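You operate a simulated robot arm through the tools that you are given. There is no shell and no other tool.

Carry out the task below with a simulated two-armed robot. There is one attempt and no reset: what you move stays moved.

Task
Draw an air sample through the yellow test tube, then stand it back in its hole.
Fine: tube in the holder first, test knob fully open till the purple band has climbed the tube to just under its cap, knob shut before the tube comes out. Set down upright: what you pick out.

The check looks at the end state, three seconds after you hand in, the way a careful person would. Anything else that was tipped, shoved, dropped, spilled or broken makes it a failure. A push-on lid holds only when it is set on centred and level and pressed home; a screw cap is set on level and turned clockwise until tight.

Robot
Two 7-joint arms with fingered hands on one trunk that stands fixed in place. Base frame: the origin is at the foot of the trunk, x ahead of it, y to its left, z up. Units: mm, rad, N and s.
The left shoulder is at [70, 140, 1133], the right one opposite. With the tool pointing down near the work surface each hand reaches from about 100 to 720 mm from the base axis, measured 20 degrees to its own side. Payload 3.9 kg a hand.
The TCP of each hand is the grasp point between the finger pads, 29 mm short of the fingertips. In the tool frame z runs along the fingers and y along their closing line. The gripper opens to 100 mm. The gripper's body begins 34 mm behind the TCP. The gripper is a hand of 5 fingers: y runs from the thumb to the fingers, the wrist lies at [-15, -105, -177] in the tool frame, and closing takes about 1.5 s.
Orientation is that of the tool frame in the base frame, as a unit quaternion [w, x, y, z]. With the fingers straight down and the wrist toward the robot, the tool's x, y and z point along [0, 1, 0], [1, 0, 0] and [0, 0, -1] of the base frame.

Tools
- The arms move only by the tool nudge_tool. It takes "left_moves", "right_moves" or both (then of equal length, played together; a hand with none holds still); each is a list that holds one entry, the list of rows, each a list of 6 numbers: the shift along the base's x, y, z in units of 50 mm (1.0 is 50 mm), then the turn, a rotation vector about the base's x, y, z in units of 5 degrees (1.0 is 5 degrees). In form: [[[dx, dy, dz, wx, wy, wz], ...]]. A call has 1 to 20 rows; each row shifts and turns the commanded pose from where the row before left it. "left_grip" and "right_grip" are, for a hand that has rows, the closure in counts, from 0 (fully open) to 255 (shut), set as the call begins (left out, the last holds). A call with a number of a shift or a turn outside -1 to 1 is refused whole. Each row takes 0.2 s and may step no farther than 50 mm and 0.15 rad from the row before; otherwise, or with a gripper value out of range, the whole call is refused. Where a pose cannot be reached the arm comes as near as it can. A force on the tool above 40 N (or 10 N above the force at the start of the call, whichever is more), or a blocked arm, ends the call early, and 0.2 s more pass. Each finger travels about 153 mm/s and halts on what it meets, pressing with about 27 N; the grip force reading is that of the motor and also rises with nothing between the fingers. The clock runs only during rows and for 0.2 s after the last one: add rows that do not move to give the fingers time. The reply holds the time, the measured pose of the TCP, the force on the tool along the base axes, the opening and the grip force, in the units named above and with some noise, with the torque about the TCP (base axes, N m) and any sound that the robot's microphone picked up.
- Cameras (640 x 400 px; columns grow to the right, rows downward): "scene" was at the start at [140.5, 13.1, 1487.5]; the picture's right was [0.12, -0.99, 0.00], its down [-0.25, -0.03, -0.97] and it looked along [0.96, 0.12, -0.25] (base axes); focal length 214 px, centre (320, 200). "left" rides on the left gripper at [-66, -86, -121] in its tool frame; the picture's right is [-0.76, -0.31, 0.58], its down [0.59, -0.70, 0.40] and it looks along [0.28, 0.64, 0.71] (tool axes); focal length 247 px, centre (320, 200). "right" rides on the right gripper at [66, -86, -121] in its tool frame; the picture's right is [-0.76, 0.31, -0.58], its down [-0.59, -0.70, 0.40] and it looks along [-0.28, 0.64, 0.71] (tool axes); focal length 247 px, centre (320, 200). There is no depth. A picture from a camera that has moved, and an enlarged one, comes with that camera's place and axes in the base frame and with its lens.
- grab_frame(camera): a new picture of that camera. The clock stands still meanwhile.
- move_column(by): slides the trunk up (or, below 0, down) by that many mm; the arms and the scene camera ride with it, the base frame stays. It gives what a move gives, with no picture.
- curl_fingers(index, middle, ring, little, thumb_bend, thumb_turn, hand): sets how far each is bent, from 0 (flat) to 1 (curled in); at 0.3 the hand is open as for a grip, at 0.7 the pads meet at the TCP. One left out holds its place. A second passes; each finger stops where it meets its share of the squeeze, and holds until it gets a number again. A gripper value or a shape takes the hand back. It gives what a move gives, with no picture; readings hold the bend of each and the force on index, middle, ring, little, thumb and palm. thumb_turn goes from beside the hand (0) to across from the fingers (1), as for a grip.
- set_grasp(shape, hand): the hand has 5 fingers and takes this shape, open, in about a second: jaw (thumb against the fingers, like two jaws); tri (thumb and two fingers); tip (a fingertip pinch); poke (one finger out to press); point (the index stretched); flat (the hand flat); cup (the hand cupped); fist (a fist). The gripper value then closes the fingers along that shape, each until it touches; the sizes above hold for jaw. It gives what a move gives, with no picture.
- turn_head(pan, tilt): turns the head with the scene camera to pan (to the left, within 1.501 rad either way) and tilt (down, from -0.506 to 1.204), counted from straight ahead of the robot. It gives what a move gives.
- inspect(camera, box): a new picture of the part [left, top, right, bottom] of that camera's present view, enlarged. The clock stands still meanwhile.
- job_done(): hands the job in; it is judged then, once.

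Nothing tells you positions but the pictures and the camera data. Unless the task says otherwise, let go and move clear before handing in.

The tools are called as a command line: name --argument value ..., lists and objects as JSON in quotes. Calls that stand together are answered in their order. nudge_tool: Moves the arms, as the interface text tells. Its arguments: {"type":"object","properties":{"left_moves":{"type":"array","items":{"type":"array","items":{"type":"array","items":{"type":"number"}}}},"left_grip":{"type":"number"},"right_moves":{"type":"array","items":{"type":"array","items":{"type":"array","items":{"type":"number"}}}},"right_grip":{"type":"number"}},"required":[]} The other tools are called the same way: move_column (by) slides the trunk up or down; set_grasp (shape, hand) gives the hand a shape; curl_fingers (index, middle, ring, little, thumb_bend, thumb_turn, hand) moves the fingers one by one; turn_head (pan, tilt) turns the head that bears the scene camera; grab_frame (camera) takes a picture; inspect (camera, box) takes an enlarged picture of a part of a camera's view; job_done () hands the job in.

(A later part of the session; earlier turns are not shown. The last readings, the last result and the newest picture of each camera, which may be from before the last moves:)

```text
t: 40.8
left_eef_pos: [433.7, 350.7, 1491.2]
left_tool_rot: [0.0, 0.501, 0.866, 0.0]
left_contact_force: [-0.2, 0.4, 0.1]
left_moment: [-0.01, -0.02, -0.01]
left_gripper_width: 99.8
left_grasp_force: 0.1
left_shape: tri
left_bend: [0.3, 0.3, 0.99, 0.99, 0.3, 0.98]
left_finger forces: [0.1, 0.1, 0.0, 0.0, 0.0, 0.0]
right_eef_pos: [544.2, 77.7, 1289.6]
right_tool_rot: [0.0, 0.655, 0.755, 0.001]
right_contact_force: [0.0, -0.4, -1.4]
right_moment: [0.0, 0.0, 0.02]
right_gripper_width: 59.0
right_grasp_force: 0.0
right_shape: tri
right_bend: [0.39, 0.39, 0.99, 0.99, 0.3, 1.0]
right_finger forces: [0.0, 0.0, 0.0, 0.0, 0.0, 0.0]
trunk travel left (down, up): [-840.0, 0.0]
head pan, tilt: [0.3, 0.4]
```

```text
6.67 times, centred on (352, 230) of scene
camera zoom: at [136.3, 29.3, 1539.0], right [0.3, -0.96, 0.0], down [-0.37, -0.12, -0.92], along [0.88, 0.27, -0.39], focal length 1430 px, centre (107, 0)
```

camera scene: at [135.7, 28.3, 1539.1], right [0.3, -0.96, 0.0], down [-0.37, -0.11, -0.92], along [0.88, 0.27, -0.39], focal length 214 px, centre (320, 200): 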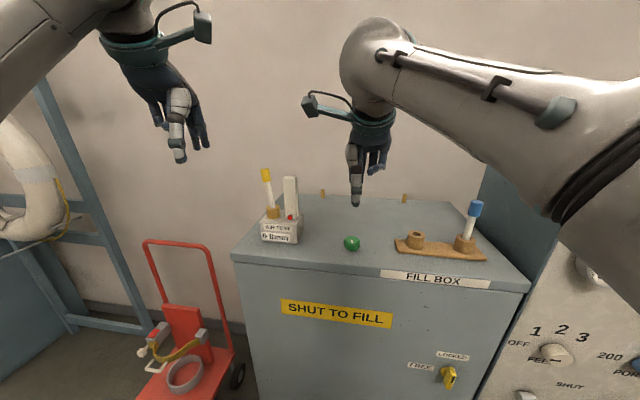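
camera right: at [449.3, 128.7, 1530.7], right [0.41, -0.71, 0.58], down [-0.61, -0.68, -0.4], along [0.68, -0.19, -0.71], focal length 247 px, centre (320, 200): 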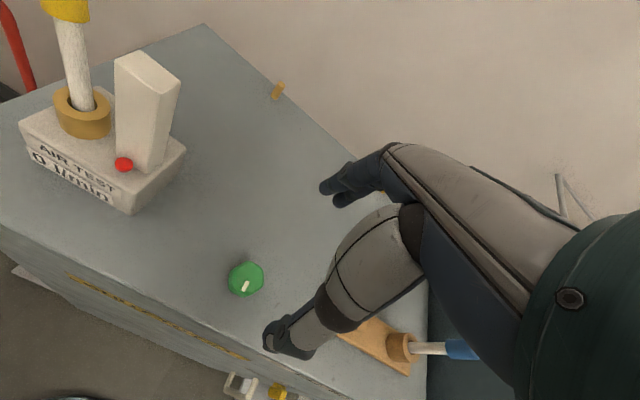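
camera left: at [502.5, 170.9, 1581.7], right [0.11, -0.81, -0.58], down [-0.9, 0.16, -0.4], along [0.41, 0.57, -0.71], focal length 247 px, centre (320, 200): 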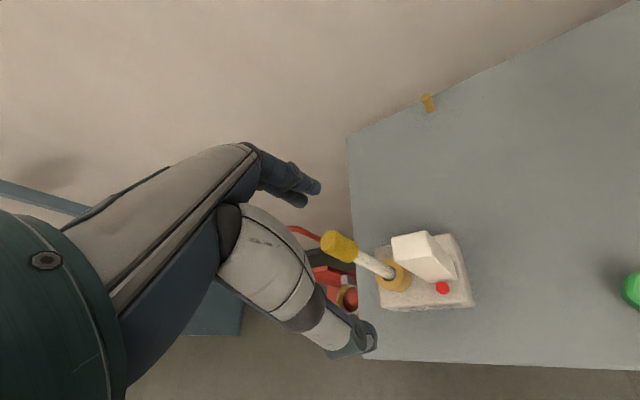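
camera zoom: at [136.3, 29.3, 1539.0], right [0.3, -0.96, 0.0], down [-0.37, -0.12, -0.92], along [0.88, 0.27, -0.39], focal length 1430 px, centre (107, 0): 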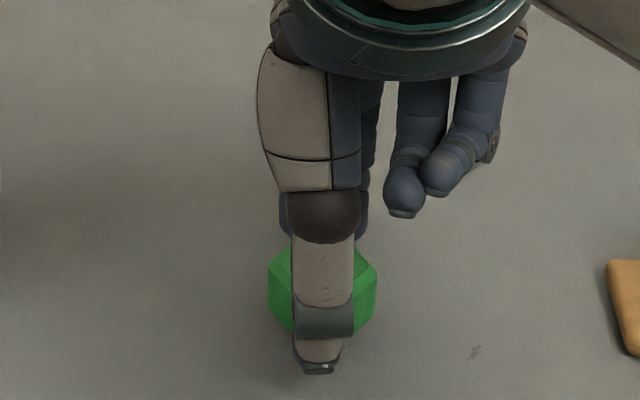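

The fingers straddle the knob and the thumb tip is about 4 mm above the box top. I'll close on the knob.

nudge_tool --right_moves '[[[0, 0, 0, 0, 0, 0], [0, 0, 0, 0, 0, 0], [0, 0, 0, 0, 0, 0], [0, 0, 0, 0, 0, 0], [0, 0, 0, 0, 0, 0], [0, 0, 0, 0, 0, 0]]]' --right_grip 255

inspect --camera "right" --box '[220, 160, 380, 320]'

inspect --camera "scene" --box '[320, 200, 384, 260]'

```text
t: 42.2
left_eef_pos: [433.7, 351.4, 1491.1]
left_tool_rot: [-0.001, 0.5, 0.866, 0.0]
left_contact_force: [-0.9, 0.5, -0.6]
left_moment: [-0.01, 0.03, 0.05]
left_gripper_width: 99.8
left_grasp_force: 0.1
left_shape: tri
left_bend: [0.3, 0.3, 0.99, 0.99, 0.3, 0.98]
left_finger forces: [0.1, 0.1, 0.0, 0.0, 0.0, 0.0]
right_eef_pos: [544.8, 79.8, 1288.3]
right_tool_rot: [0.0, 0.655, 0.755, 0.0]
right_contact_force: [0.0, 0.6, -0.9]
right_moment: [0.02, -0.02, 0.0]
right_gripper_width: 28.7
right_grasp_force: 27.4
right_shape: tri
right_bend: [0.74, 0.54, 1.0, 1.0, 0.45, 1.0]
right_finger forces: [12.2, 12.1, 0.0, 0.1, 23.6, 0.0]
trunk travel left (down, up): [-840.0, 0.0]
head pan, tilt: [0.3, 0.4]
```

```text
2.50 times, centred on (300, 240) of right
camera zoom: at [450.2, 130.7, 1409.6], right [0.41, -0.71, 0.58], down [-0.61, -0.68, -0.4], along [0.68, -0.19, -0.71], focal length 617 px, centre (370, 100)
```

zoom: 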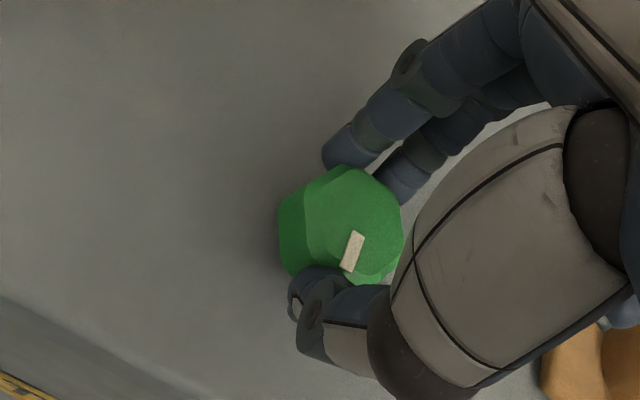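

```text
6.67 times, centred on (352, 230) of scene
camera zoom: at [136.5, 29.5, 1539.0], right [0.3, -0.96, 0.0], down [-0.37, -0.12, -0.92], along [0.88, 0.27, -0.39], focal length 1430 px, centre (107, 0)
```

zoom: 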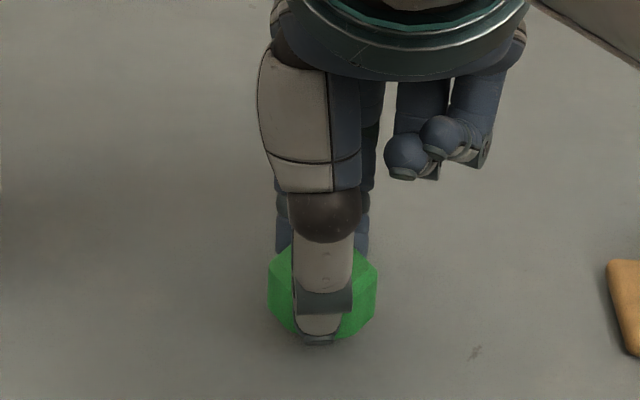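

The knob is held firmly with balanced forces. I'll turn it counterclockwise 15 degrees and watch the torque and the flow display.

nudge_tool --right_moves '[[[0, 0, 0, 0, 0, 1], [0, 0, 0, 0, 0, 1], [0, 0, 0, 0, 0, 1]]]'

inspect --camera "scene" --box '[240, 155, 384, 260]'

inspect --camera "right" --box '[220, 160, 380, 320]'

```text
t: 43.0
left_eef_pos: [433.6, 349.8, 1491.4]
left_tool_rot: [0.0, 0.5, 0.866, 0.0]
left_contact_force: [-0.2, 0.3, -0.2]
left_moment: [-0.01, 0.0, -0.01]
left_gripper_width: 99.7
left_grasp_force: 0.0
left_shape: tri
left_bend: [0.3, 0.3, 0.99, 0.99, 0.3, 0.98]
left_finger forces: [0.1, 0.0, 0.0, 0.0, 0.1, 0.0]
right_eef_pos: [545.1, 76.4, 1288.0]
right_tool_rot: [0.0, 0.551, 0.835, 0.001]
right_contact_force: [1.9, 0.6, -0.5]
right_moment: [0.04, -0.02, -0.1]
right_gripper_width: 28.2
right_grasp_force: 26.9
right_shape: tri
right_bend: [0.74, 0.55, 1.0, 1.0, 0.45, 1.0]
right_finger forces: [13.7, 12.5, 0.1, 0.0, 24.0, 0.0]
trunk travel left (down, up): [-840.0, 0.0]
head pan, tilt: [0.3, 0.4]
```

```text
3.81 times, centred on (312, 208) of scene
camera zoom: at [136.9, 28.8, 1539.0], right [0.3, -0.96, 0.0], down [-0.37, -0.11, -0.92], along [0.88, 0.27, -0.39], focal length 817 px, centre (350, 171)
```

zoom: 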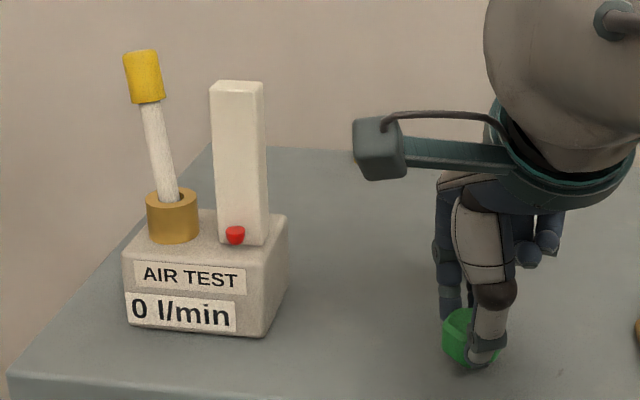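

```text
2.50 times, centred on (300, 240) of right
camera zoom: at [440.1, 103.6, 1409.6], right [0.58, -0.58, 0.58], down [-0.41, -0.82, -0.4], along [0.7, -0.01, -0.71], focal length 617 px, centre (370, 100)
```

zoom: 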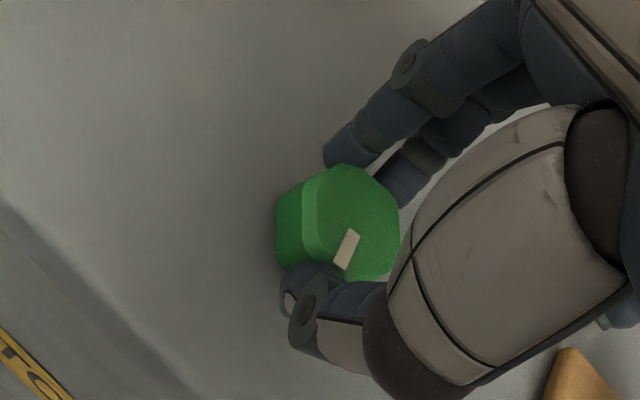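

The knob turns with the hand under light torque, and flow is still 0. I'll continue counterclockwise.

nudge_tool --right_moves '[[[0, 0, 0, 0, 0, 1], [0, 0, 0, 0, 0, 1], [0, 0, 0, 0, 0, 1]]]'

inspect --camera "scene" --box '[240, 155, 384, 260]'

inspect --camera "right" --box '[220, 160, 380, 320]'

```text
t: 43.8
left_eef_pos: [434.4, 349.3, 1490.8]
left_tool_rot: [-0.001, 0.5, 0.866, 0.001]
left_contact_force: [0.0, 0.7, 0.4]
left_moment: [-0.02, -0.03, -0.03]
left_gripper_width: 99.6
left_grasp_force: 0.1
left_shape: tri
left_bend: [0.3, 0.3, 0.99, 0.99, 0.3, 0.98]
left_finger forces: [0.0, 0.1, 0.0, 0.0, 0.0, 0.0]
right_eef_pos: [544.5, 79.4, 1288.2]
right_tool_rot: [0.0, 0.437, 0.9, 0.002]
right_contact_force: [0.3, -1.1, -2.1]
right_moment: [-0.05, -0.01, -0.06]
right_gripper_width: 28.3
right_grasp_force: 26.8
right_shape: tri
right_bend: [0.74, 0.55, 1.0, 1.0, 0.45, 0.99]
right_finger forces: [12.8, 12.0, 0.1, 0.0, 24.6, 0.0]
trunk travel left (down, up): [-840.0, 0.0]
head pan, tilt: [0.3, 0.4]
```

```text
3.81 times, centred on (312, 208) of scene
camera zoom: at [137.2, 28.2, 1538.9], right [0.3, -0.96, 0.0], down [-0.37, -0.11, -0.92], along [0.88, 0.27, -0.39], focal length 817 px, centre (350, 171)
```

zoom: 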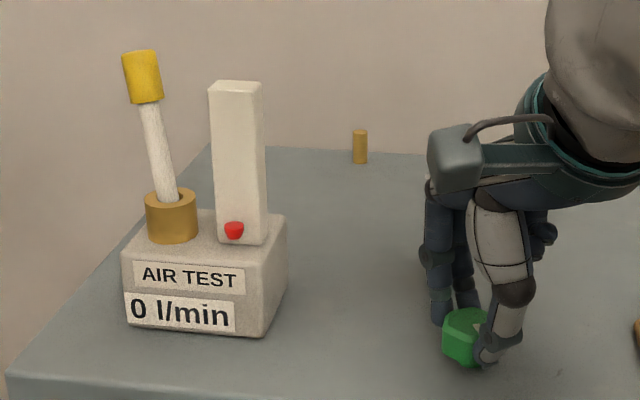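

```text
2.50 times, centred on (300, 240) of right
camera zoom: at [436.9, 75.7, 1409.8], right [0.71, -0.41, 0.58], down [-0.19, -0.9, -0.4], along [0.68, 0.18, -0.71], focal length 617 px, centre (370, 100)
```

zoom: 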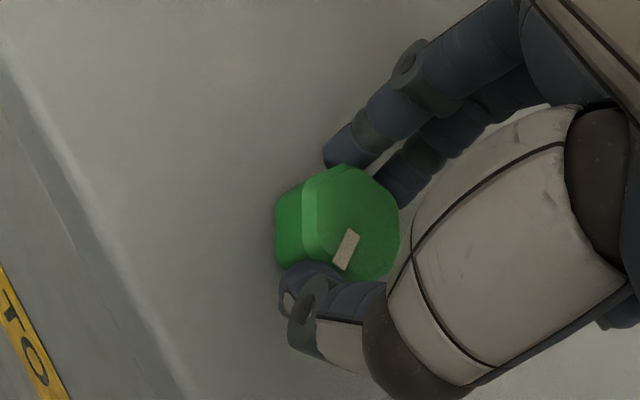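

The knob has now turned 30 degrees, and the red float may have risen very slightly. I'll keep going.

nudge_tool --right_moves '[[[0, 0, 0, 0, 0, 1], [0, 0, 0, 0, 0, 1], [0, 0, 0, 0, 0, 1]]]'

inspect --camera "scene" --box '[240, 155, 384, 260]'

inspect --camera "right" --box '[220, 160, 380, 320]'

```text
t: 44.6
left_eef_pos: [433.8, 350.0, 1491.9]
left_tool_rot: [0.0, 0.5, 0.866, 0.0]
left_contact_force: [-0.5, 0.5, 0.4]
left_moment: [-0.02, -0.03, 0.03]
left_gripper_width: 99.7
left_grasp_force: 0.1
left_shape: tri
left_bend: [0.3, 0.3, 0.99, 0.99, 0.3, 0.98]
left_finger forces: [0.1, 0.0, 0.0, 0.1, 0.0, 0.0]
right_eef_pos: [545.5, 78.2, 1288.3]
right_tool_rot: [0.0, 0.316, 0.949, 0.002]
right_contact_force: [0.4, 0.0, -2.0]
right_moment: [0.01, 0.01, -0.11]
right_gripper_width: 27.8
right_grasp_force: 26.8
right_shape: tri
right_bend: [0.74, 0.55, 1.0, 1.0, 0.45, 0.99]
right_finger forces: [13.2, 12.3, 0.1, 0.0, 24.4, 0.1]
trunk travel left (down, up): [-840.0, 0.0]
head pan, tilt: [0.3, 0.4]
```

```text
3.81 times, centred on (312, 208) of scene
camera zoom: at [136.8, 28.9, 1539.0], right [0.3, -0.96, 0.0], down [-0.37, -0.11, -0.92], along [0.88, 0.27, -0.39], focal length 817 px, centre (350, 171)
```

zoom: 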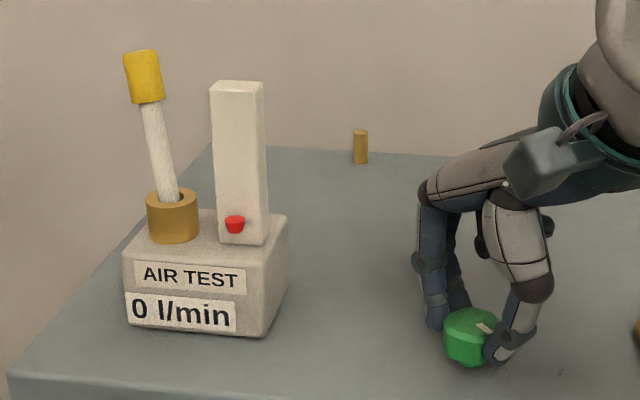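

```text
2.50 times, centred on (300, 240) of right
camera zoom: at [440.9, 47.8, 1409.6], right [0.79, -0.21, 0.58], down [0.05, -0.91, -0.4], along [0.61, 0.35, -0.71], focal length 617 px, centre (370, 100)
```

zoom: 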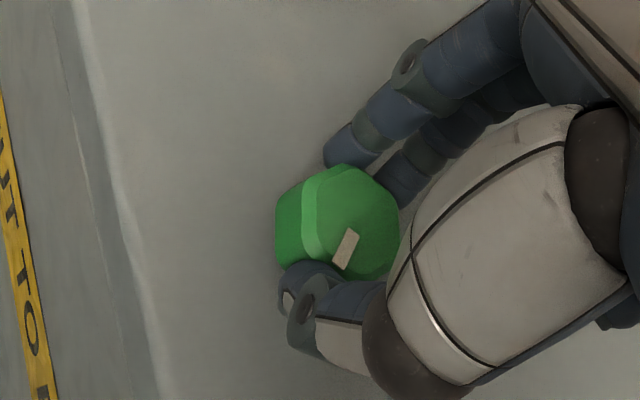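

The red float is rising, so counterclockwise is the opening direction. I'll continue.

nudge_tool --right_moves '[[[0, 0, 0, 0, 0, 1], [0, 0, 0, 0, 0, 1], [0, 0, 0, 0, 0, 1], [0, 0, 0, 0, 0, 1]]]'

inspect --camera "scene" --box '[240, 155, 384, 260]'

inspect --camera "right" --box '[220, 160, 380, 320]'

```text
t: 45.6
left_eef_pos: [434.3, 352.0, 1491.6]
left_tool_rot: [0.0, 0.5, 0.866, 0.001]
left_contact_force: [-0.4, -0.2, -0.1]
left_moment: [0.01, 0.0, -0.01]
left_gripper_width: 99.9
left_grasp_force: 0.1
left_shape: tri
left_bend: [0.3, 0.3, 0.99, 0.99, 0.3, 0.98]
left_finger forces: [0.0, 0.1, 0.1, 0.0, 0.0, 0.0]
right_eef_pos: [544.1, 77.9, 1289.5]
right_tool_rot: [0.0, 0.146, 0.989, 0.002]
right_contact_force: [0.1, 0.4, -1.9]
right_moment: [-0.04, 0.02, -0.11]
right_gripper_width: 28.3
right_grasp_force: 26.7
right_shape: tri
right_bend: [0.74, 0.55, 1.0, 1.0, 0.45, 0.99]
right_finger forces: [13.1, 12.2, 0.0, 0.0, 24.4, 0.0]
trunk travel left (down, up): [-840.0, 0.0]
head pan, tilt: [0.3, 0.4]
```

```text
3.81 times, centred on (312, 208) of scene
camera zoom: at [136.7, 29.3, 1539.0], right [0.3, -0.96, 0.0], down [-0.37, -0.12, -0.92], along [0.88, 0.27, -0.39], focal length 817 px, centre (350, 171)
```

zoom: 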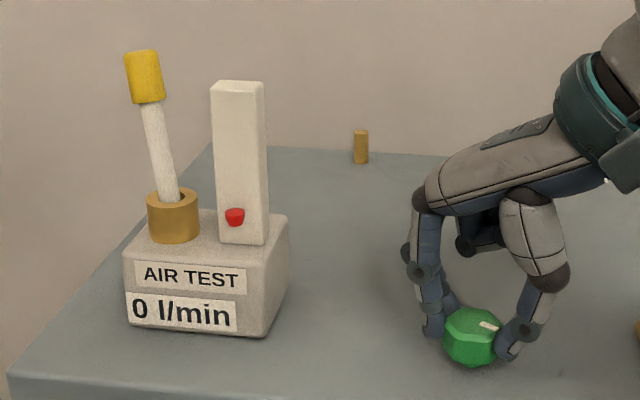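

```text
2.50 times, centred on (300, 240) of right
camera zoom: at [457.2, 14.2, 1409.7], right [0.81, 0.07, 0.58], down [0.36, -0.84, -0.4], along [0.46, 0.53, -0.71], focal length 617 px, centre (370, 100)
```

zoom: 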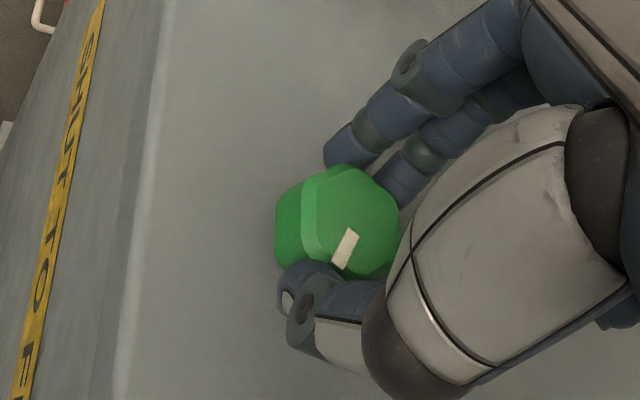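

The knob has turned about 65 degrees and the float is still climbing. I'll continue and watch for a stop.

nudge_tool --right_moves '[[[0, 0, 0, 0, 0, 1], [0, 0, 0, 0, 0, 1], [0, 0, 0, 0, 0, 1], [0, 0, 0, 0, 0, 1]]]'

inspect --camera "scene" --box '[240, 155, 384, 260]'

inspect --camera "right" --box '[220, 160, 380, 320]'

```text
t: 46.6
left_eef_pos: [433.7, 351.4, 1492.3]
left_tool_rot: [0.0, 0.5, 0.866, -0.001]
left_contact_force: [-0.3, 0.0, -1.0]
left_moment: [0.01, -0.01, 0.0]
left_gripper_width: 100.0
left_grasp_force: 0.2
left_shape: tri
left_bend: [0.3, 0.3, 0.99, 0.99, 0.3, 0.98]
left_finger forces: [0.0, 0.0, 0.1, 0.1, 0.1, 0.1]
right_eef_pos: [545.0, 78.8, 1288.8]
right_tool_rot: [0.0, -0.027, 1.0, 0.001]
right_contact_force: [0.3, 0.9, -2.8]
right_moment: [0.07, -0.02, -0.07]
right_gripper_width: 28.2
right_grasp_force: 27.1
right_shape: tri
right_bend: [0.74, 0.55, 1.0, 1.0, 0.45, 0.99]
right_finger forces: [13.6, 12.4, 0.1, 0.1, 24.0, 0.0]
trunk travel left (down, up): [-840.0, 0.0]
head pan, tilt: [0.3, 0.4]
```

```text
3.81 times, centred on (312, 208) of scene
camera zoom: at [136.4, 29.8, 1539.0], right [0.3, -0.96, 0.0], down [-0.37, -0.12, -0.92], along [0.88, 0.27, -0.39], focal length 817 px, centre (350, 171)
```

zoom: 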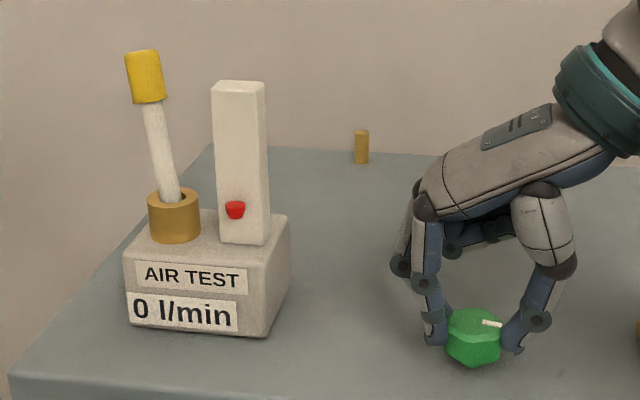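

```text
2.50 times, centred on (300, 240) of right
camera zoom: at [484.0, -11.8, 1409.7], right [0.74, 0.35, 0.58], down [0.63, -0.67, -0.4], along [0.25, 0.66, -0.71], focal length 617 px, centre (370, 100)
```

zoom: 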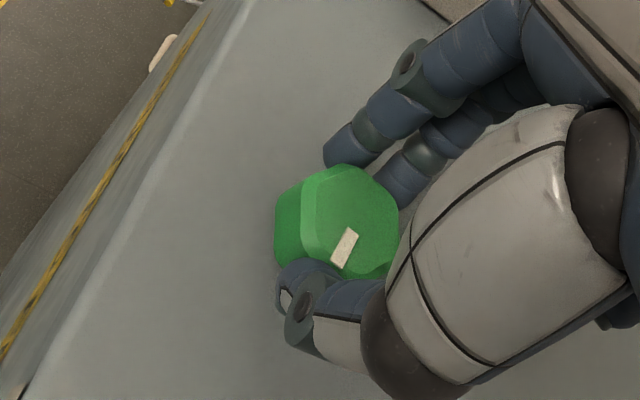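

The knob is at about 85 degrees with no stop felt and the float still rising. I'll keep turning.

nudge_tool --right_moves '[[[0, 0, 0, 0, 0, 1], [0, 0, 0, 0, 0, 1], [0, 0, 0, 0, 0, 1], [0, 0, 0, 0, 0, 1]]]'

inspect --camera "scene" --box '[240, 155, 384, 260]'

grab_frame --camera "scene"

```text
t: 47.6
left_eef_pos: [434.1, 352.0, 1490.3]
left_tool_rot: [0.0, 0.5, 0.866, 0.0]
left_contact_force: [-0.4, 0.4, 0.2]
left_moment: [-0.01, 0.02, -0.03]
left_gripper_width: 99.5
left_grasp_force: 0.0
left_shape: tri
left_bend: [0.3, 0.3, 0.99, 0.99, 0.3, 0.98]
left_finger forces: [0.0, 0.0, 0.0, 0.0, 0.0, 0.0]
right_eef_pos: [544.8, 77.9, 1288.8]
right_tool_rot: [-0.001, -0.201, 0.98, 0.0]
right_contact_force: [-0.8, 2.3, -5.5]
right_moment: [0.04, 0.0, -0.06]
right_gripper_width: 28.0
right_grasp_force: 27.0
right_shape: tri
right_bend: [0.74, 0.55, 1.0, 1.0, 0.45, 0.98]
right_finger forces: [13.6, 12.9, 0.0, 0.0, 23.6, 0.0]
trunk travel left (down, up): [-840.0, 0.0]
head pan, tilt: [0.3, 0.4]
```

```text
3.81 times, centred on (312, 208) of scene
camera zoom: at [136.4, 30.4, 1538.9], right [0.3, -0.96, 0.0], down [-0.37, -0.12, -0.92], along [0.88, 0.27, -0.39], focal length 817 px, centre (350, 171)
```

zoom: 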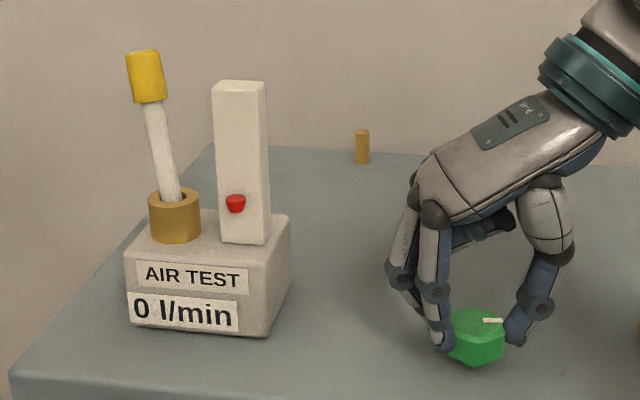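

```text
taken
camera scene: at [136.4, 30.4, 1538.9], right [0.3, -0.96, 0.0], down [-0.37, -0.12, -0.92], along [0.88, 0.27, -0.39], focal length 214 px, centre (320, 200)
```

scene: 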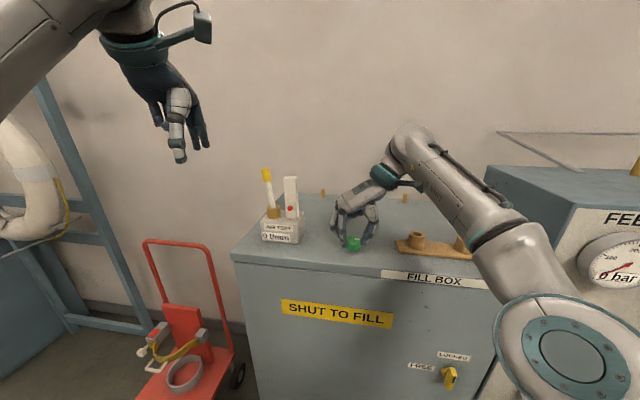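

The right forearm has safe clearance over the blue tube, and the float keeps rising. I'll turn one more bit before regripping.

nudge_tool --right_moves '[[[0, 0, 0, 0, 0, 1], [0, 0, 0, 0, 0, 1], [0, 0, 0, 0, 0, 1]]]'

inspect --camera "scene" --box '[240, 155, 384, 260]'

inspect --camera "right" --box '[220, 160, 380, 320]'

```text
t: 48.3
left_eef_pos: [430.9, 353.5, 1491.9]
left_tool_rot: [0.001, 0.5, 0.866, 0.0]
left_contact_force: [-0.6, 0.3, -0.5]
left_moment: [0.0, 0.01, 0.01]
left_gripper_width: 99.8
left_grasp_force: 0.1
left_shape: tri
left_bend: [0.3, 0.3, 0.99, 0.99, 0.3, 0.98]
left_finger forces: [0.0, 0.1, 0.0, 0.0, 0.0, 0.0]
right_eef_pos: [542.6, 58.7, 1273.9]
right_tool_rot: [0.001, -0.295, 0.955, 0.018]
right_contact_force: [-10.6, 15.8, 13.9]
right_moment: [0.98, 0.28, -0.01]
right_gripper_width: 30.1
right_grasp_force: 27.0
right_shape: tri
right_bend: [0.75, 0.43, 1.0, 1.0, 0.79, 1.0]
right_finger forces: [13.3, 37.7, 0.0, 0.0, 10.8, 0.0]
right hand out of reach, approached as far as the arm can: row 1, 2, 3
trunk travel left (down, up): [-840.0, 0.0]
head pan, tilt: [0.3, 0.4]
stopped in row 3 (right hand): the force on the tool passed its limit at 51 N (the readings are from after the stop); the commanded pose is now the measured one
```

```text
3.81 times, centred on (312, 208) of scene
camera zoom: at [133.8, 31.7, 1539.0], right [0.3, -0.96, 0.0], down [-0.37, -0.12, -0.92], along [0.88, 0.27, -0.39], focal length 817 px, centre (350, 171)
```

zoom: 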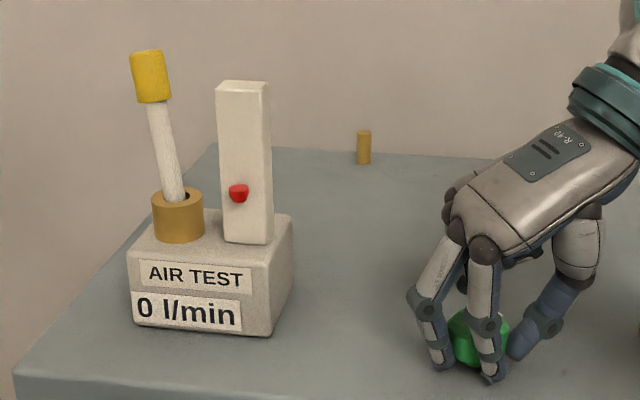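

```text
2.50 times, centred on (300, 240) of right
camera zoom: at [537.0, -54.3, 1392.0], right [0.46, 0.66, 0.6], down [0.88, -0.24, -0.41], along [-0.13, 0.71, -0.69], focal length 617 px, centre (370, 100)
```

zoom: 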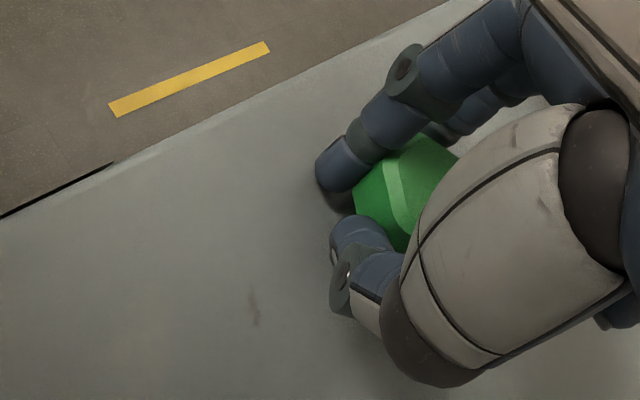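

The arm ran out of reach and the hand slid down against the knob. I'll release gently, then lift clear and check that nothing else moved.

nudge_tool --right_moves '[[[0, 0, 0, 0, 0, 0], [0, 0, 0, 0, 0, 0], [0, 0, 0.05, 0, 0, 0], [0, 0, 0.1, 0, 0, 0], [0, 0, 0.1, 0, 0, 0]]]' --right_grip 60

inspect --camera "scene" --box '[240, 155, 400, 265]'

inspect --camera "right" --box '[200, 140, 440, 380]'

```text
t: 49.5
left_eef_pos: [431.5, 352.9, 1490.5]
left_tool_rot: [0.001, 0.5, 0.866, 0.0]
left_contact_force: [-0.2, 0.0, -0.5]
left_moment: [-0.04, 0.0, 0.04]
left_gripper_width: 99.8
left_grasp_force: 0.1
left_shape: tri
left_bend: [0.3, 0.3, 0.99, 0.99, 0.3, 0.98]
left_finger forces: [0.1, 0.1, 0.1, 0.0, 0.0, 0.0]
right_eef_pos: [543.9, 51.3, 1275.0]
right_tool_rot: [0.002, -0.293, 0.956, 0.012]
right_contact_force: [-3.2, 3.9, 15.2]
right_moment: [-0.29, -0.15, 0.0]
right_gripper_width: 73.6
right_grasp_force: 0.1
right_shape: tri
right_bend: [0.39, 0.34, 0.99, 0.99, 0.39, 1.0]
right_finger forces: [0.1, 0.0, 0.0, 0.0, 14.6, 0.1]
right hand out of reach, approached as far as the arm can: row 4, 5
trunk travel left (down, up): [-840.0, 0.0]
head pan, tilt: [0.3, 0.4]
```

```text
3.64 times, centred on (320, 210) of scene
camera zoom: at [133.1, 30.5, 1539.3], right [0.3, -0.96, 0.0], down [-0.37, -0.12, -0.92], along [0.88, 0.27, -0.39], focal length 780 px, centre (320, 164)
```

zoom: 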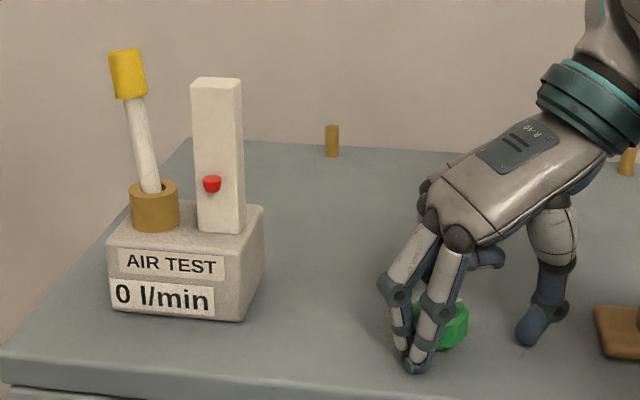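

```text
1.67 times, centred on (320, 260) of right
camera zoom: at [537.6, -60.4, 1393.4], right [0.46, 0.66, 0.59], down [0.88, -0.24, -0.41], along [-0.13, 0.71, -0.7], focal length 412 px, centre (320, 100)
```

zoom: 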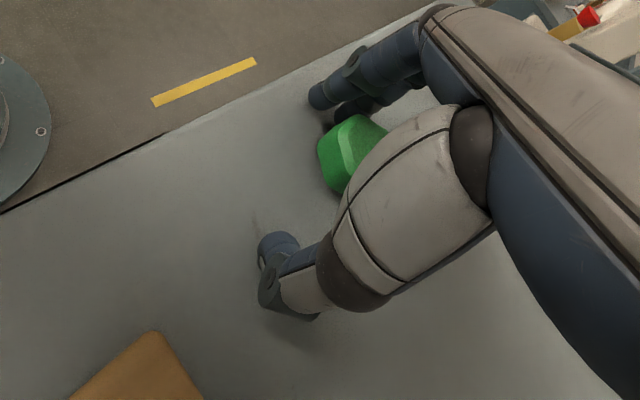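

Everything else is undisturbed and the float is now higher. The thumb is touching the box top, so I'll retract back and up together to stay within reach.

nudge_tool --right_moves '[[[-0.15, 0, 0.1, 0, 0, 0], [-0.15, 0, 0.2, 0, 0, 0], [-0.15, 0, 0.3, 0, 0, 0], [-0.15, 0, 0.3, 0, 0, 0], [-0.1, 0, 0.3, 0, 0, 0]]]'

inspect --camera "scene" --box '[240, 155, 400, 265]'

inspect --camera "right" --box '[200, 140, 440, 380]'

```text
t: 50.7
left_eef_pos: [432.6, 352.7, 1491.7]
left_tool_rot: [0.001, 0.5, 0.866, 0.001]
left_contact_force: [0.1, -0.4, 0.2]
left_moment: [-0.01, -0.01, 0.01]
left_gripper_width: 99.8
left_grasp_force: 0.0
left_shape: tri
left_bend: [0.3, 0.3, 0.99, 0.99, 0.3, 0.98]
left_finger forces: [0.0, 0.0, 0.0, 0.1, 0.0, 0.1]
right_eef_pos: [509.6, 50.0, 1335.3]
right_tool_rot: [0.0, -0.294, 0.956, 0.013]
right_contact_force: [0.3, 0.5, 1.2]
right_moment: [-0.01, -0.04, -0.01]
right_gripper_width: 76.4
right_grasp_force: 0.1
right_shape: tri
right_bend: [0.39, 0.34, 0.99, 0.99, 0.3, 0.99]
right_finger forces: [0.1, 0.0, 0.0, 0.1, 0.1, 0.0]
trunk travel left (down, up): [-840.0, 0.0]
head pan, tilt: [0.3, 0.4]
```

```text
3.64 times, centred on (320, 210) of scene
camera zoom: at [135.5, 30.2, 1539.1], right [0.3, -0.96, 0.0], down [-0.37, -0.12, -0.92], along [0.88, 0.27, -0.39], focal length 780 px, centre (320, 164)
```

zoom: 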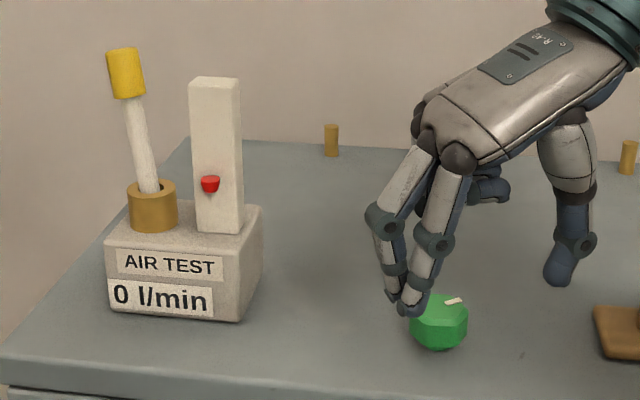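

```text
1.67 times, centred on (320, 260) of right
camera zoom: at [504.5, -60.8, 1454.2], right [0.46, 0.66, 0.59], down [0.88, -0.24, -0.41], along [-0.13, 0.71, -0.69], focal length 412 px, centre (320, 100)
```

zoom: 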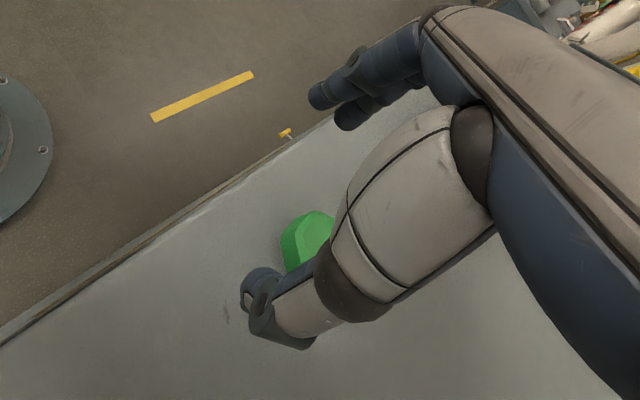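

The hand is clear. I'll look closely at the knob's mark, the float and the tube.

inspect --camera "scene" --box '[256, 160, 312, 240]'

inspect --camera "scene" --box '[320, 215, 384, 255]'

inspect --camera "left" --box '[400, 100, 560, 240]'

```text
5.00 times, centred on (284, 200) of scene
camera zoom: at [135.5, 30.2, 1539.1], right [0.3, -0.96, 0.0], down [-0.37, -0.12, -0.92], along [0.88, 0.27, -0.39], focal length 1072 px, centre (500, 200)
```

zoom: 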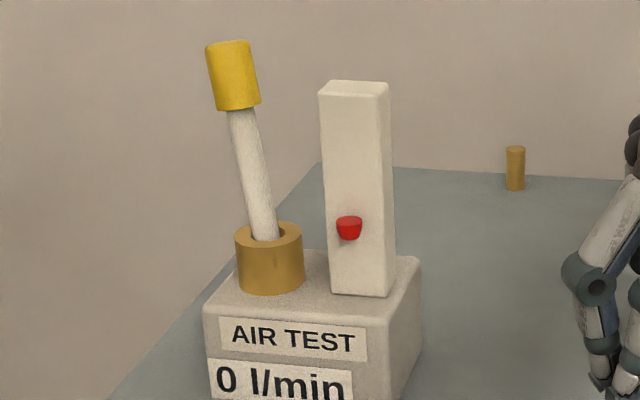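

```text
10.00 times, centred on (352, 235) of scene
camera zoom: at [135.5, 30.2, 1539.1], right [0.3, -0.96, 0.0], down [-0.37, -0.12, -0.92], along [0.88, 0.27, -0.39], focal length 2145 px, centre (0, -150)
```

zoom: 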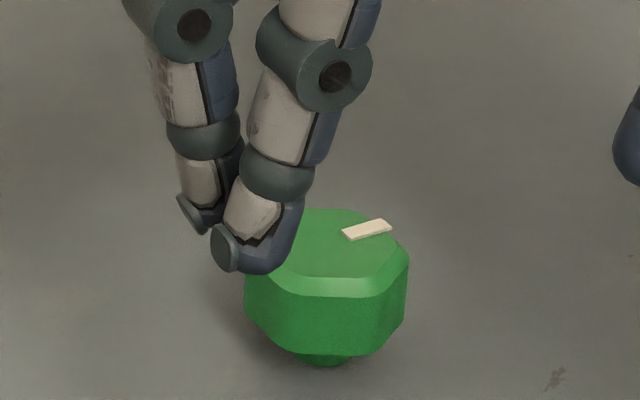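

```text
2.86 times, centred on (480, 170) of left
camera zoom: at [391.9, 253.5, 1612.9], right [0.11, -0.81, -0.58], down [-0.9, 0.16, -0.4], along [0.41, 0.57, -0.71], focal length 706 px, centre (-137, 286)
```

zoom: 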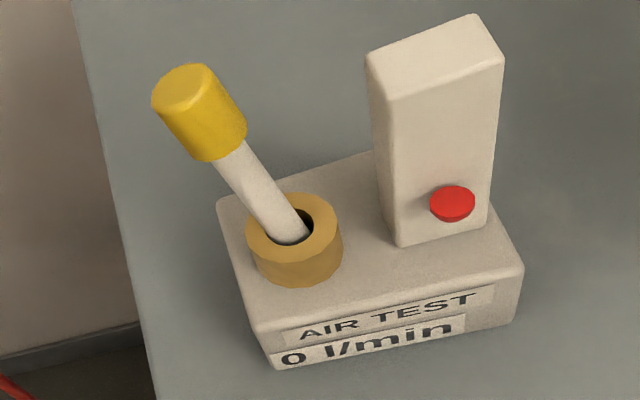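

The knob has turned about 114 degrees and the float is roughly a third of the way up, so it seems to need about a full turn. I'll rotate the hand back above the knob for a second stroke.

nudge_tool --right_moves '[[[0, 0, 0.1, -0.287, -0.092, -0.9], [0, 0, 0, 0, 0, -1], [0, 0, 0, 0, 0, -1], [0, 0, 0, 0, 0, -1], [0, 0, 0, 0, 0, -1], [0, 0, 0, 0, 0, -1], [0, 0, 0, 0, 0, -1], [0, 0, 0, 0, 0, -1], [0, 0, 0, 0, 0, -1], [0, 0, 0, 0, 0, -1], [0.07, 0.058, 0, 0, 0, -1], [0.07, 0.058, 0, 0, 0, -1], [0.07, 0.058, 0, 0, 0, -1], [0.07, 0.058, 0, 0, 0, -1], [0.07, 0.058, 0, 0, 0, -1], [0.07, 0.058, 0, 0, 0, -1], [0.07, 0.058, 0, 0, 0, -1], [0.07, 0.058, 0, 0, 0, -1], [0.07, 0.058, 0, 0, 0, -1], [0.07, 0.058, 0, 0, 0, -1]]]' --right_grip 105

nudge_tool --right_moves '[[[0, 0, 0, 0, 0, -1], [0, 0, 0, 0, 0, -1], [0, 0, 0, 0, 0, -1], [0, 0, 0, 0, 0, -1], [0, 0, 0, 0, 0, -0.5], [0, 0, 0, 0, 0, 0]]]'

inspect --camera "right" --box '[220, 180, 380, 300]'

inspect --camera "scene" --box '[240, 155, 400, 265]'

```text
t: 54.9
left_eef_pos: [433.5, 351.9, 1491.3]
left_tool_rot: [0.001, 0.5, 0.866, 0.0]
left_contact_force: [-0.1, 0.2, -0.4]
left_moment: [0.0, 0.03, 0.01]
left_gripper_width: 100.0
left_grasp_force: 0.1
left_shape: tri
left_bend: [0.3, 0.3, 0.99, 0.99, 0.3, 0.98]
left_finger forces: [0.0, 0.0, 0.0, 0.0, 0.1, 0.0]
right_eef_pos: [545.4, 81.2, 1339.2]
right_tool_rot: [0.001, 0.54, 0.842, -0.001]
right_contact_force: [-1.0, -1.4, 0.2]
right_moment: [-0.02, 0.01, -0.02]
right_gripper_width: 58.8
right_grasp_force: 0.0
right_shape: tri
right_bend: [0.39, 0.39, 0.99, 0.99, 0.3, 1.0]
right_finger forces: [0.0, 0.1, 0.0, 0.0, 0.0, 0.0]
trunk travel left (down, up): [-840.0, 0.0]
head pan, tilt: [0.3, 0.4]
```

```text
t: 56.3
left_eef_pos: [433.2, 350.8, 1491.3]
left_tool_rot: [0.0, 0.5, 0.866, 0.001]
left_contact_force: [0.0, 0.0, 0.6]
left_moment: [-0.01, -0.03, -0.01]
left_gripper_width: 99.7
left_grasp_force: 0.0
left_shape: tri
left_bend: [0.3, 0.3, 0.99, 0.99, 0.3, 0.98]
left_finger forces: [0.0, 0.0, 0.1, 0.1, 0.0, 0.0]
right_eef_pos: [546.0, 78.6, 1338.5]
right_tool_rot: [0.0, 0.694, 0.72, -0.001]
right_contact_force: [-0.5, 0.1, 0.6]
right_moment: [0.0, 0.02, 0.0]
right_gripper_width: 59.1
right_grasp_force: 0.0
right_shape: tri
right_bend: [0.39, 0.39, 0.99, 0.99, 0.3, 1.0]
right_finger forces: [0.0, 0.1, 0.1, 0.0, 0.1, 0.1]
trunk travel left (down, up): [-840.0, 0.0]
head pan, tilt: [0.3, 0.4]
```

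```text
3.33 times, centred on (300, 240) of right
camera zoom: at [457.4, 140.6, 1460.1], right [0.33, -0.74, 0.58], down [-0.68, -0.61, -0.4], along [0.65, -0.26, -0.71], focal length 823 px, centre (387, 67)
```

zoom: 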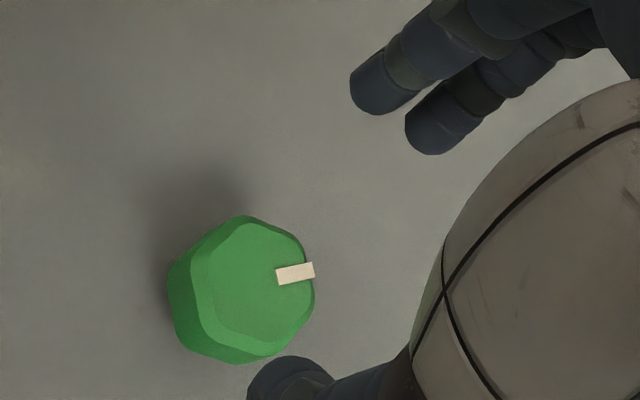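

```text
3.64 times, centred on (320, 210) of scene
camera zoom: at [136.4, 28.9, 1539.0], right [0.3, -0.96, 0.0], down [-0.37, -0.11, -0.92], along [0.88, 0.27, -0.39], focal length 780 px, centre (320, 164)
```

zoom: 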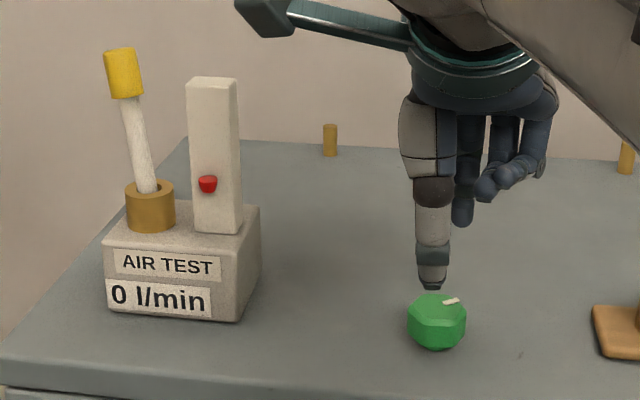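

The hand is centred over the knob, and its flats now sit near 9 degrees azimuth. I'll align the yaw, descend, and grip again.

nudge_tool --right_moves '[[[0, 0, 0, 0, 0, 0.7], [0, 0, 0, 0, 0, 0.7], [0, 0, -0.4, 0, 0, 0], [0, 0, -0.4, 0, 0, 0], [0, 0, -0.2, 0, 0, 0], [0, 0, 0, 0, 0, 0]]]'

inspect --camera "right" --box '[220, 160, 380, 320]'

inspect --camera "scene" --box '[240, 155, 400, 265]'

```text
t: 57.7
left_eef_pos: [434.0, 351.1, 1491.0]
left_tool_rot: [0.0, 0.5, 0.866, 0.0]
left_contact_force: [-0.1, -0.1, 0.2]
left_moment: [0.05, 0.0, 0.0]
left_gripper_width: 99.7
left_grasp_force: 0.1
left_shape: tri
left_bend: [0.3, 0.3, 0.99, 0.99, 0.3, 0.98]
left_finger forces: [0.0, 0.0, 0.1, 0.0, 0.0, 0.1]
right_eef_pos: [546.6, 79.8, 1289.2]
right_tool_rot: [0.001, 0.648, 0.762, -0.002]
right_contact_force: [0.1, -0.2, 0.1]
right_moment: [0.0, 0.01, -0.02]
right_gripper_width: 59.1
right_grasp_force: 0.1
right_shape: tri
right_bend: [0.39, 0.39, 0.99, 0.99, 0.3, 1.0]
right_finger forces: [0.1, 0.0, 0.1, 0.0, 0.1, 0.0]
trunk travel left (down, up): [-840.0, 0.0]
head pan, tilt: [0.3, 0.4]
```

```text
2.50 times, centred on (300, 240) of right
camera zoom: at [450.8, 129.2, 1410.4], right [0.42, -0.7, 0.58], down [-0.6, -0.69, -0.4], along [0.68, -0.18, -0.71], focal length 617 px, centre (370, 100)
```

zoom: 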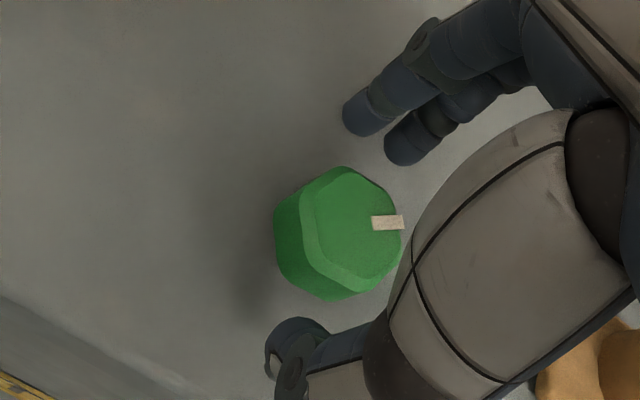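

```text
3.64 times, centred on (320, 210) of scene
camera zoom: at [136.2, 29.5, 1539.0], right [0.3, -0.96, 0.0], down [-0.37, -0.12, -0.92], along [0.88, 0.27, -0.39], focal length 780 px, centre (320, 164)
```

zoom: 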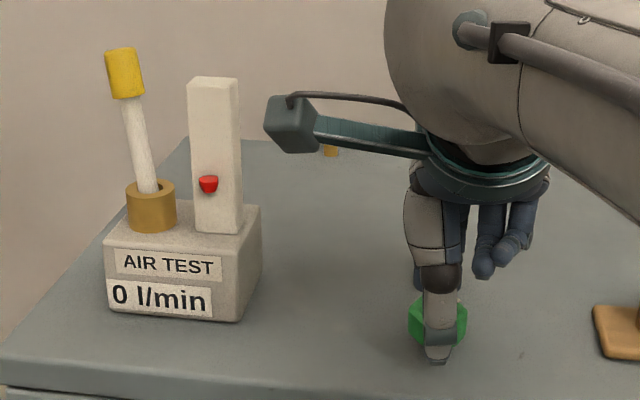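

The alignment looks good. I'll close on the knob and start turning counterclockwise.

nudge_tool --right_moves '[[[0, 0, 0, 0, 0, 0], [0, 0, 0, 0, 0, 0], [0, 0, 0, 0, 0, 0], [0, 0, 0, 0, 0, 0], [0, 0, 0, 0, 0, 0], [0, 0, 0, 0, 0, 1], [0, 0, 0, 0, 0, 1], [0, 0, 0, 0, 0, 1], [0, 0, 0, 0, 0, 1], [0, 0, 0, 0, 0, 1], [0, 0, 0, 0, 0, 1], [0, 0, 0, 0, 0, 1], [0, 0, 0, 0, 0, 1]]]' --right_grip 255

inspect --camera "scene" --box '[240, 155, 400, 265]'

inspect --camera "right" --box '[220, 160, 380, 320]'

```text
t: 60.5
left_eef_pos: [434.6, 351.1, 1491.2]
left_tool_rot: [0.002, 0.5, 0.866, 0.001]
left_contact_force: [0.6, 0.7, -0.6]
left_moment: [0.0, -0.01, -0.02]
left_gripper_width: 99.9
left_grasp_force: 0.0
left_shape: tri
left_bend: [0.3, 0.3, 0.99, 0.99, 0.3, 0.98]
left_finger forces: [0.1, 0.1, 0.1, 0.0, 0.0, 0.1]
right_eef_pos: [545.6, 78.4, 1289.7]
right_tool_rot: [0.001, 0.348, 0.937, 0.0]
right_contact_force: [2.4, 1.6, 0.8]
right_moment: [0.03, -0.07, -0.08]
right_gripper_width: 27.5
right_grasp_force: 26.7
right_shape: tri
right_bend: [0.55, 0.56, 1.0, 1.0, 0.44, 0.99]
right_finger forces: [14.4, 13.4, 0.0, 0.1, 24.3, 0.1]
trunk travel left (down, up): [-840.0, 0.0]
head pan, tilt: [0.3, 0.4]
```

```text
3.64 times, centred on (320, 210) of scene
camera zoom: at [136.8, 29.1, 1539.0], right [0.3, -0.96, 0.0], down [-0.37, -0.11, -0.92], along [0.88, 0.27, -0.39], focal length 780 px, centre (320, 164)
```

zoom: 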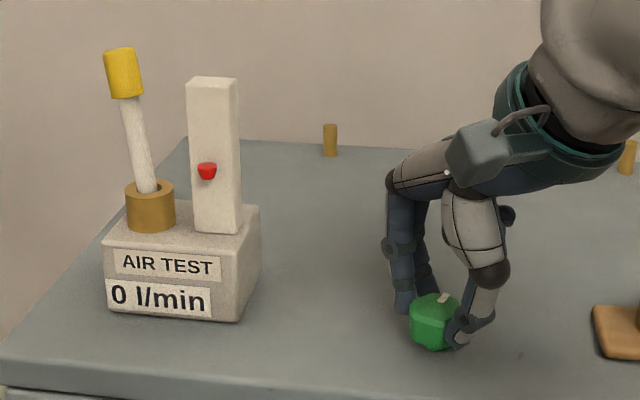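

```text
2.50 times, centred on (300, 240) of right
camera zoom: at [440.0, 56.0, 1410.3], right [0.77, -0.26, 0.58], down [-0.01, -0.92, -0.4], along [0.63, 0.3, -0.71], focal length 617 px, centre (370, 100)
```

zoom: 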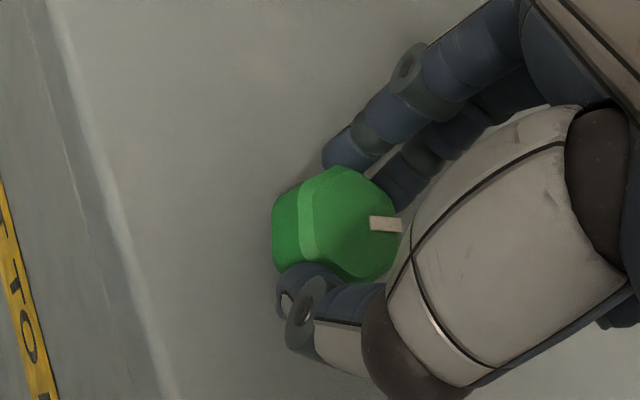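

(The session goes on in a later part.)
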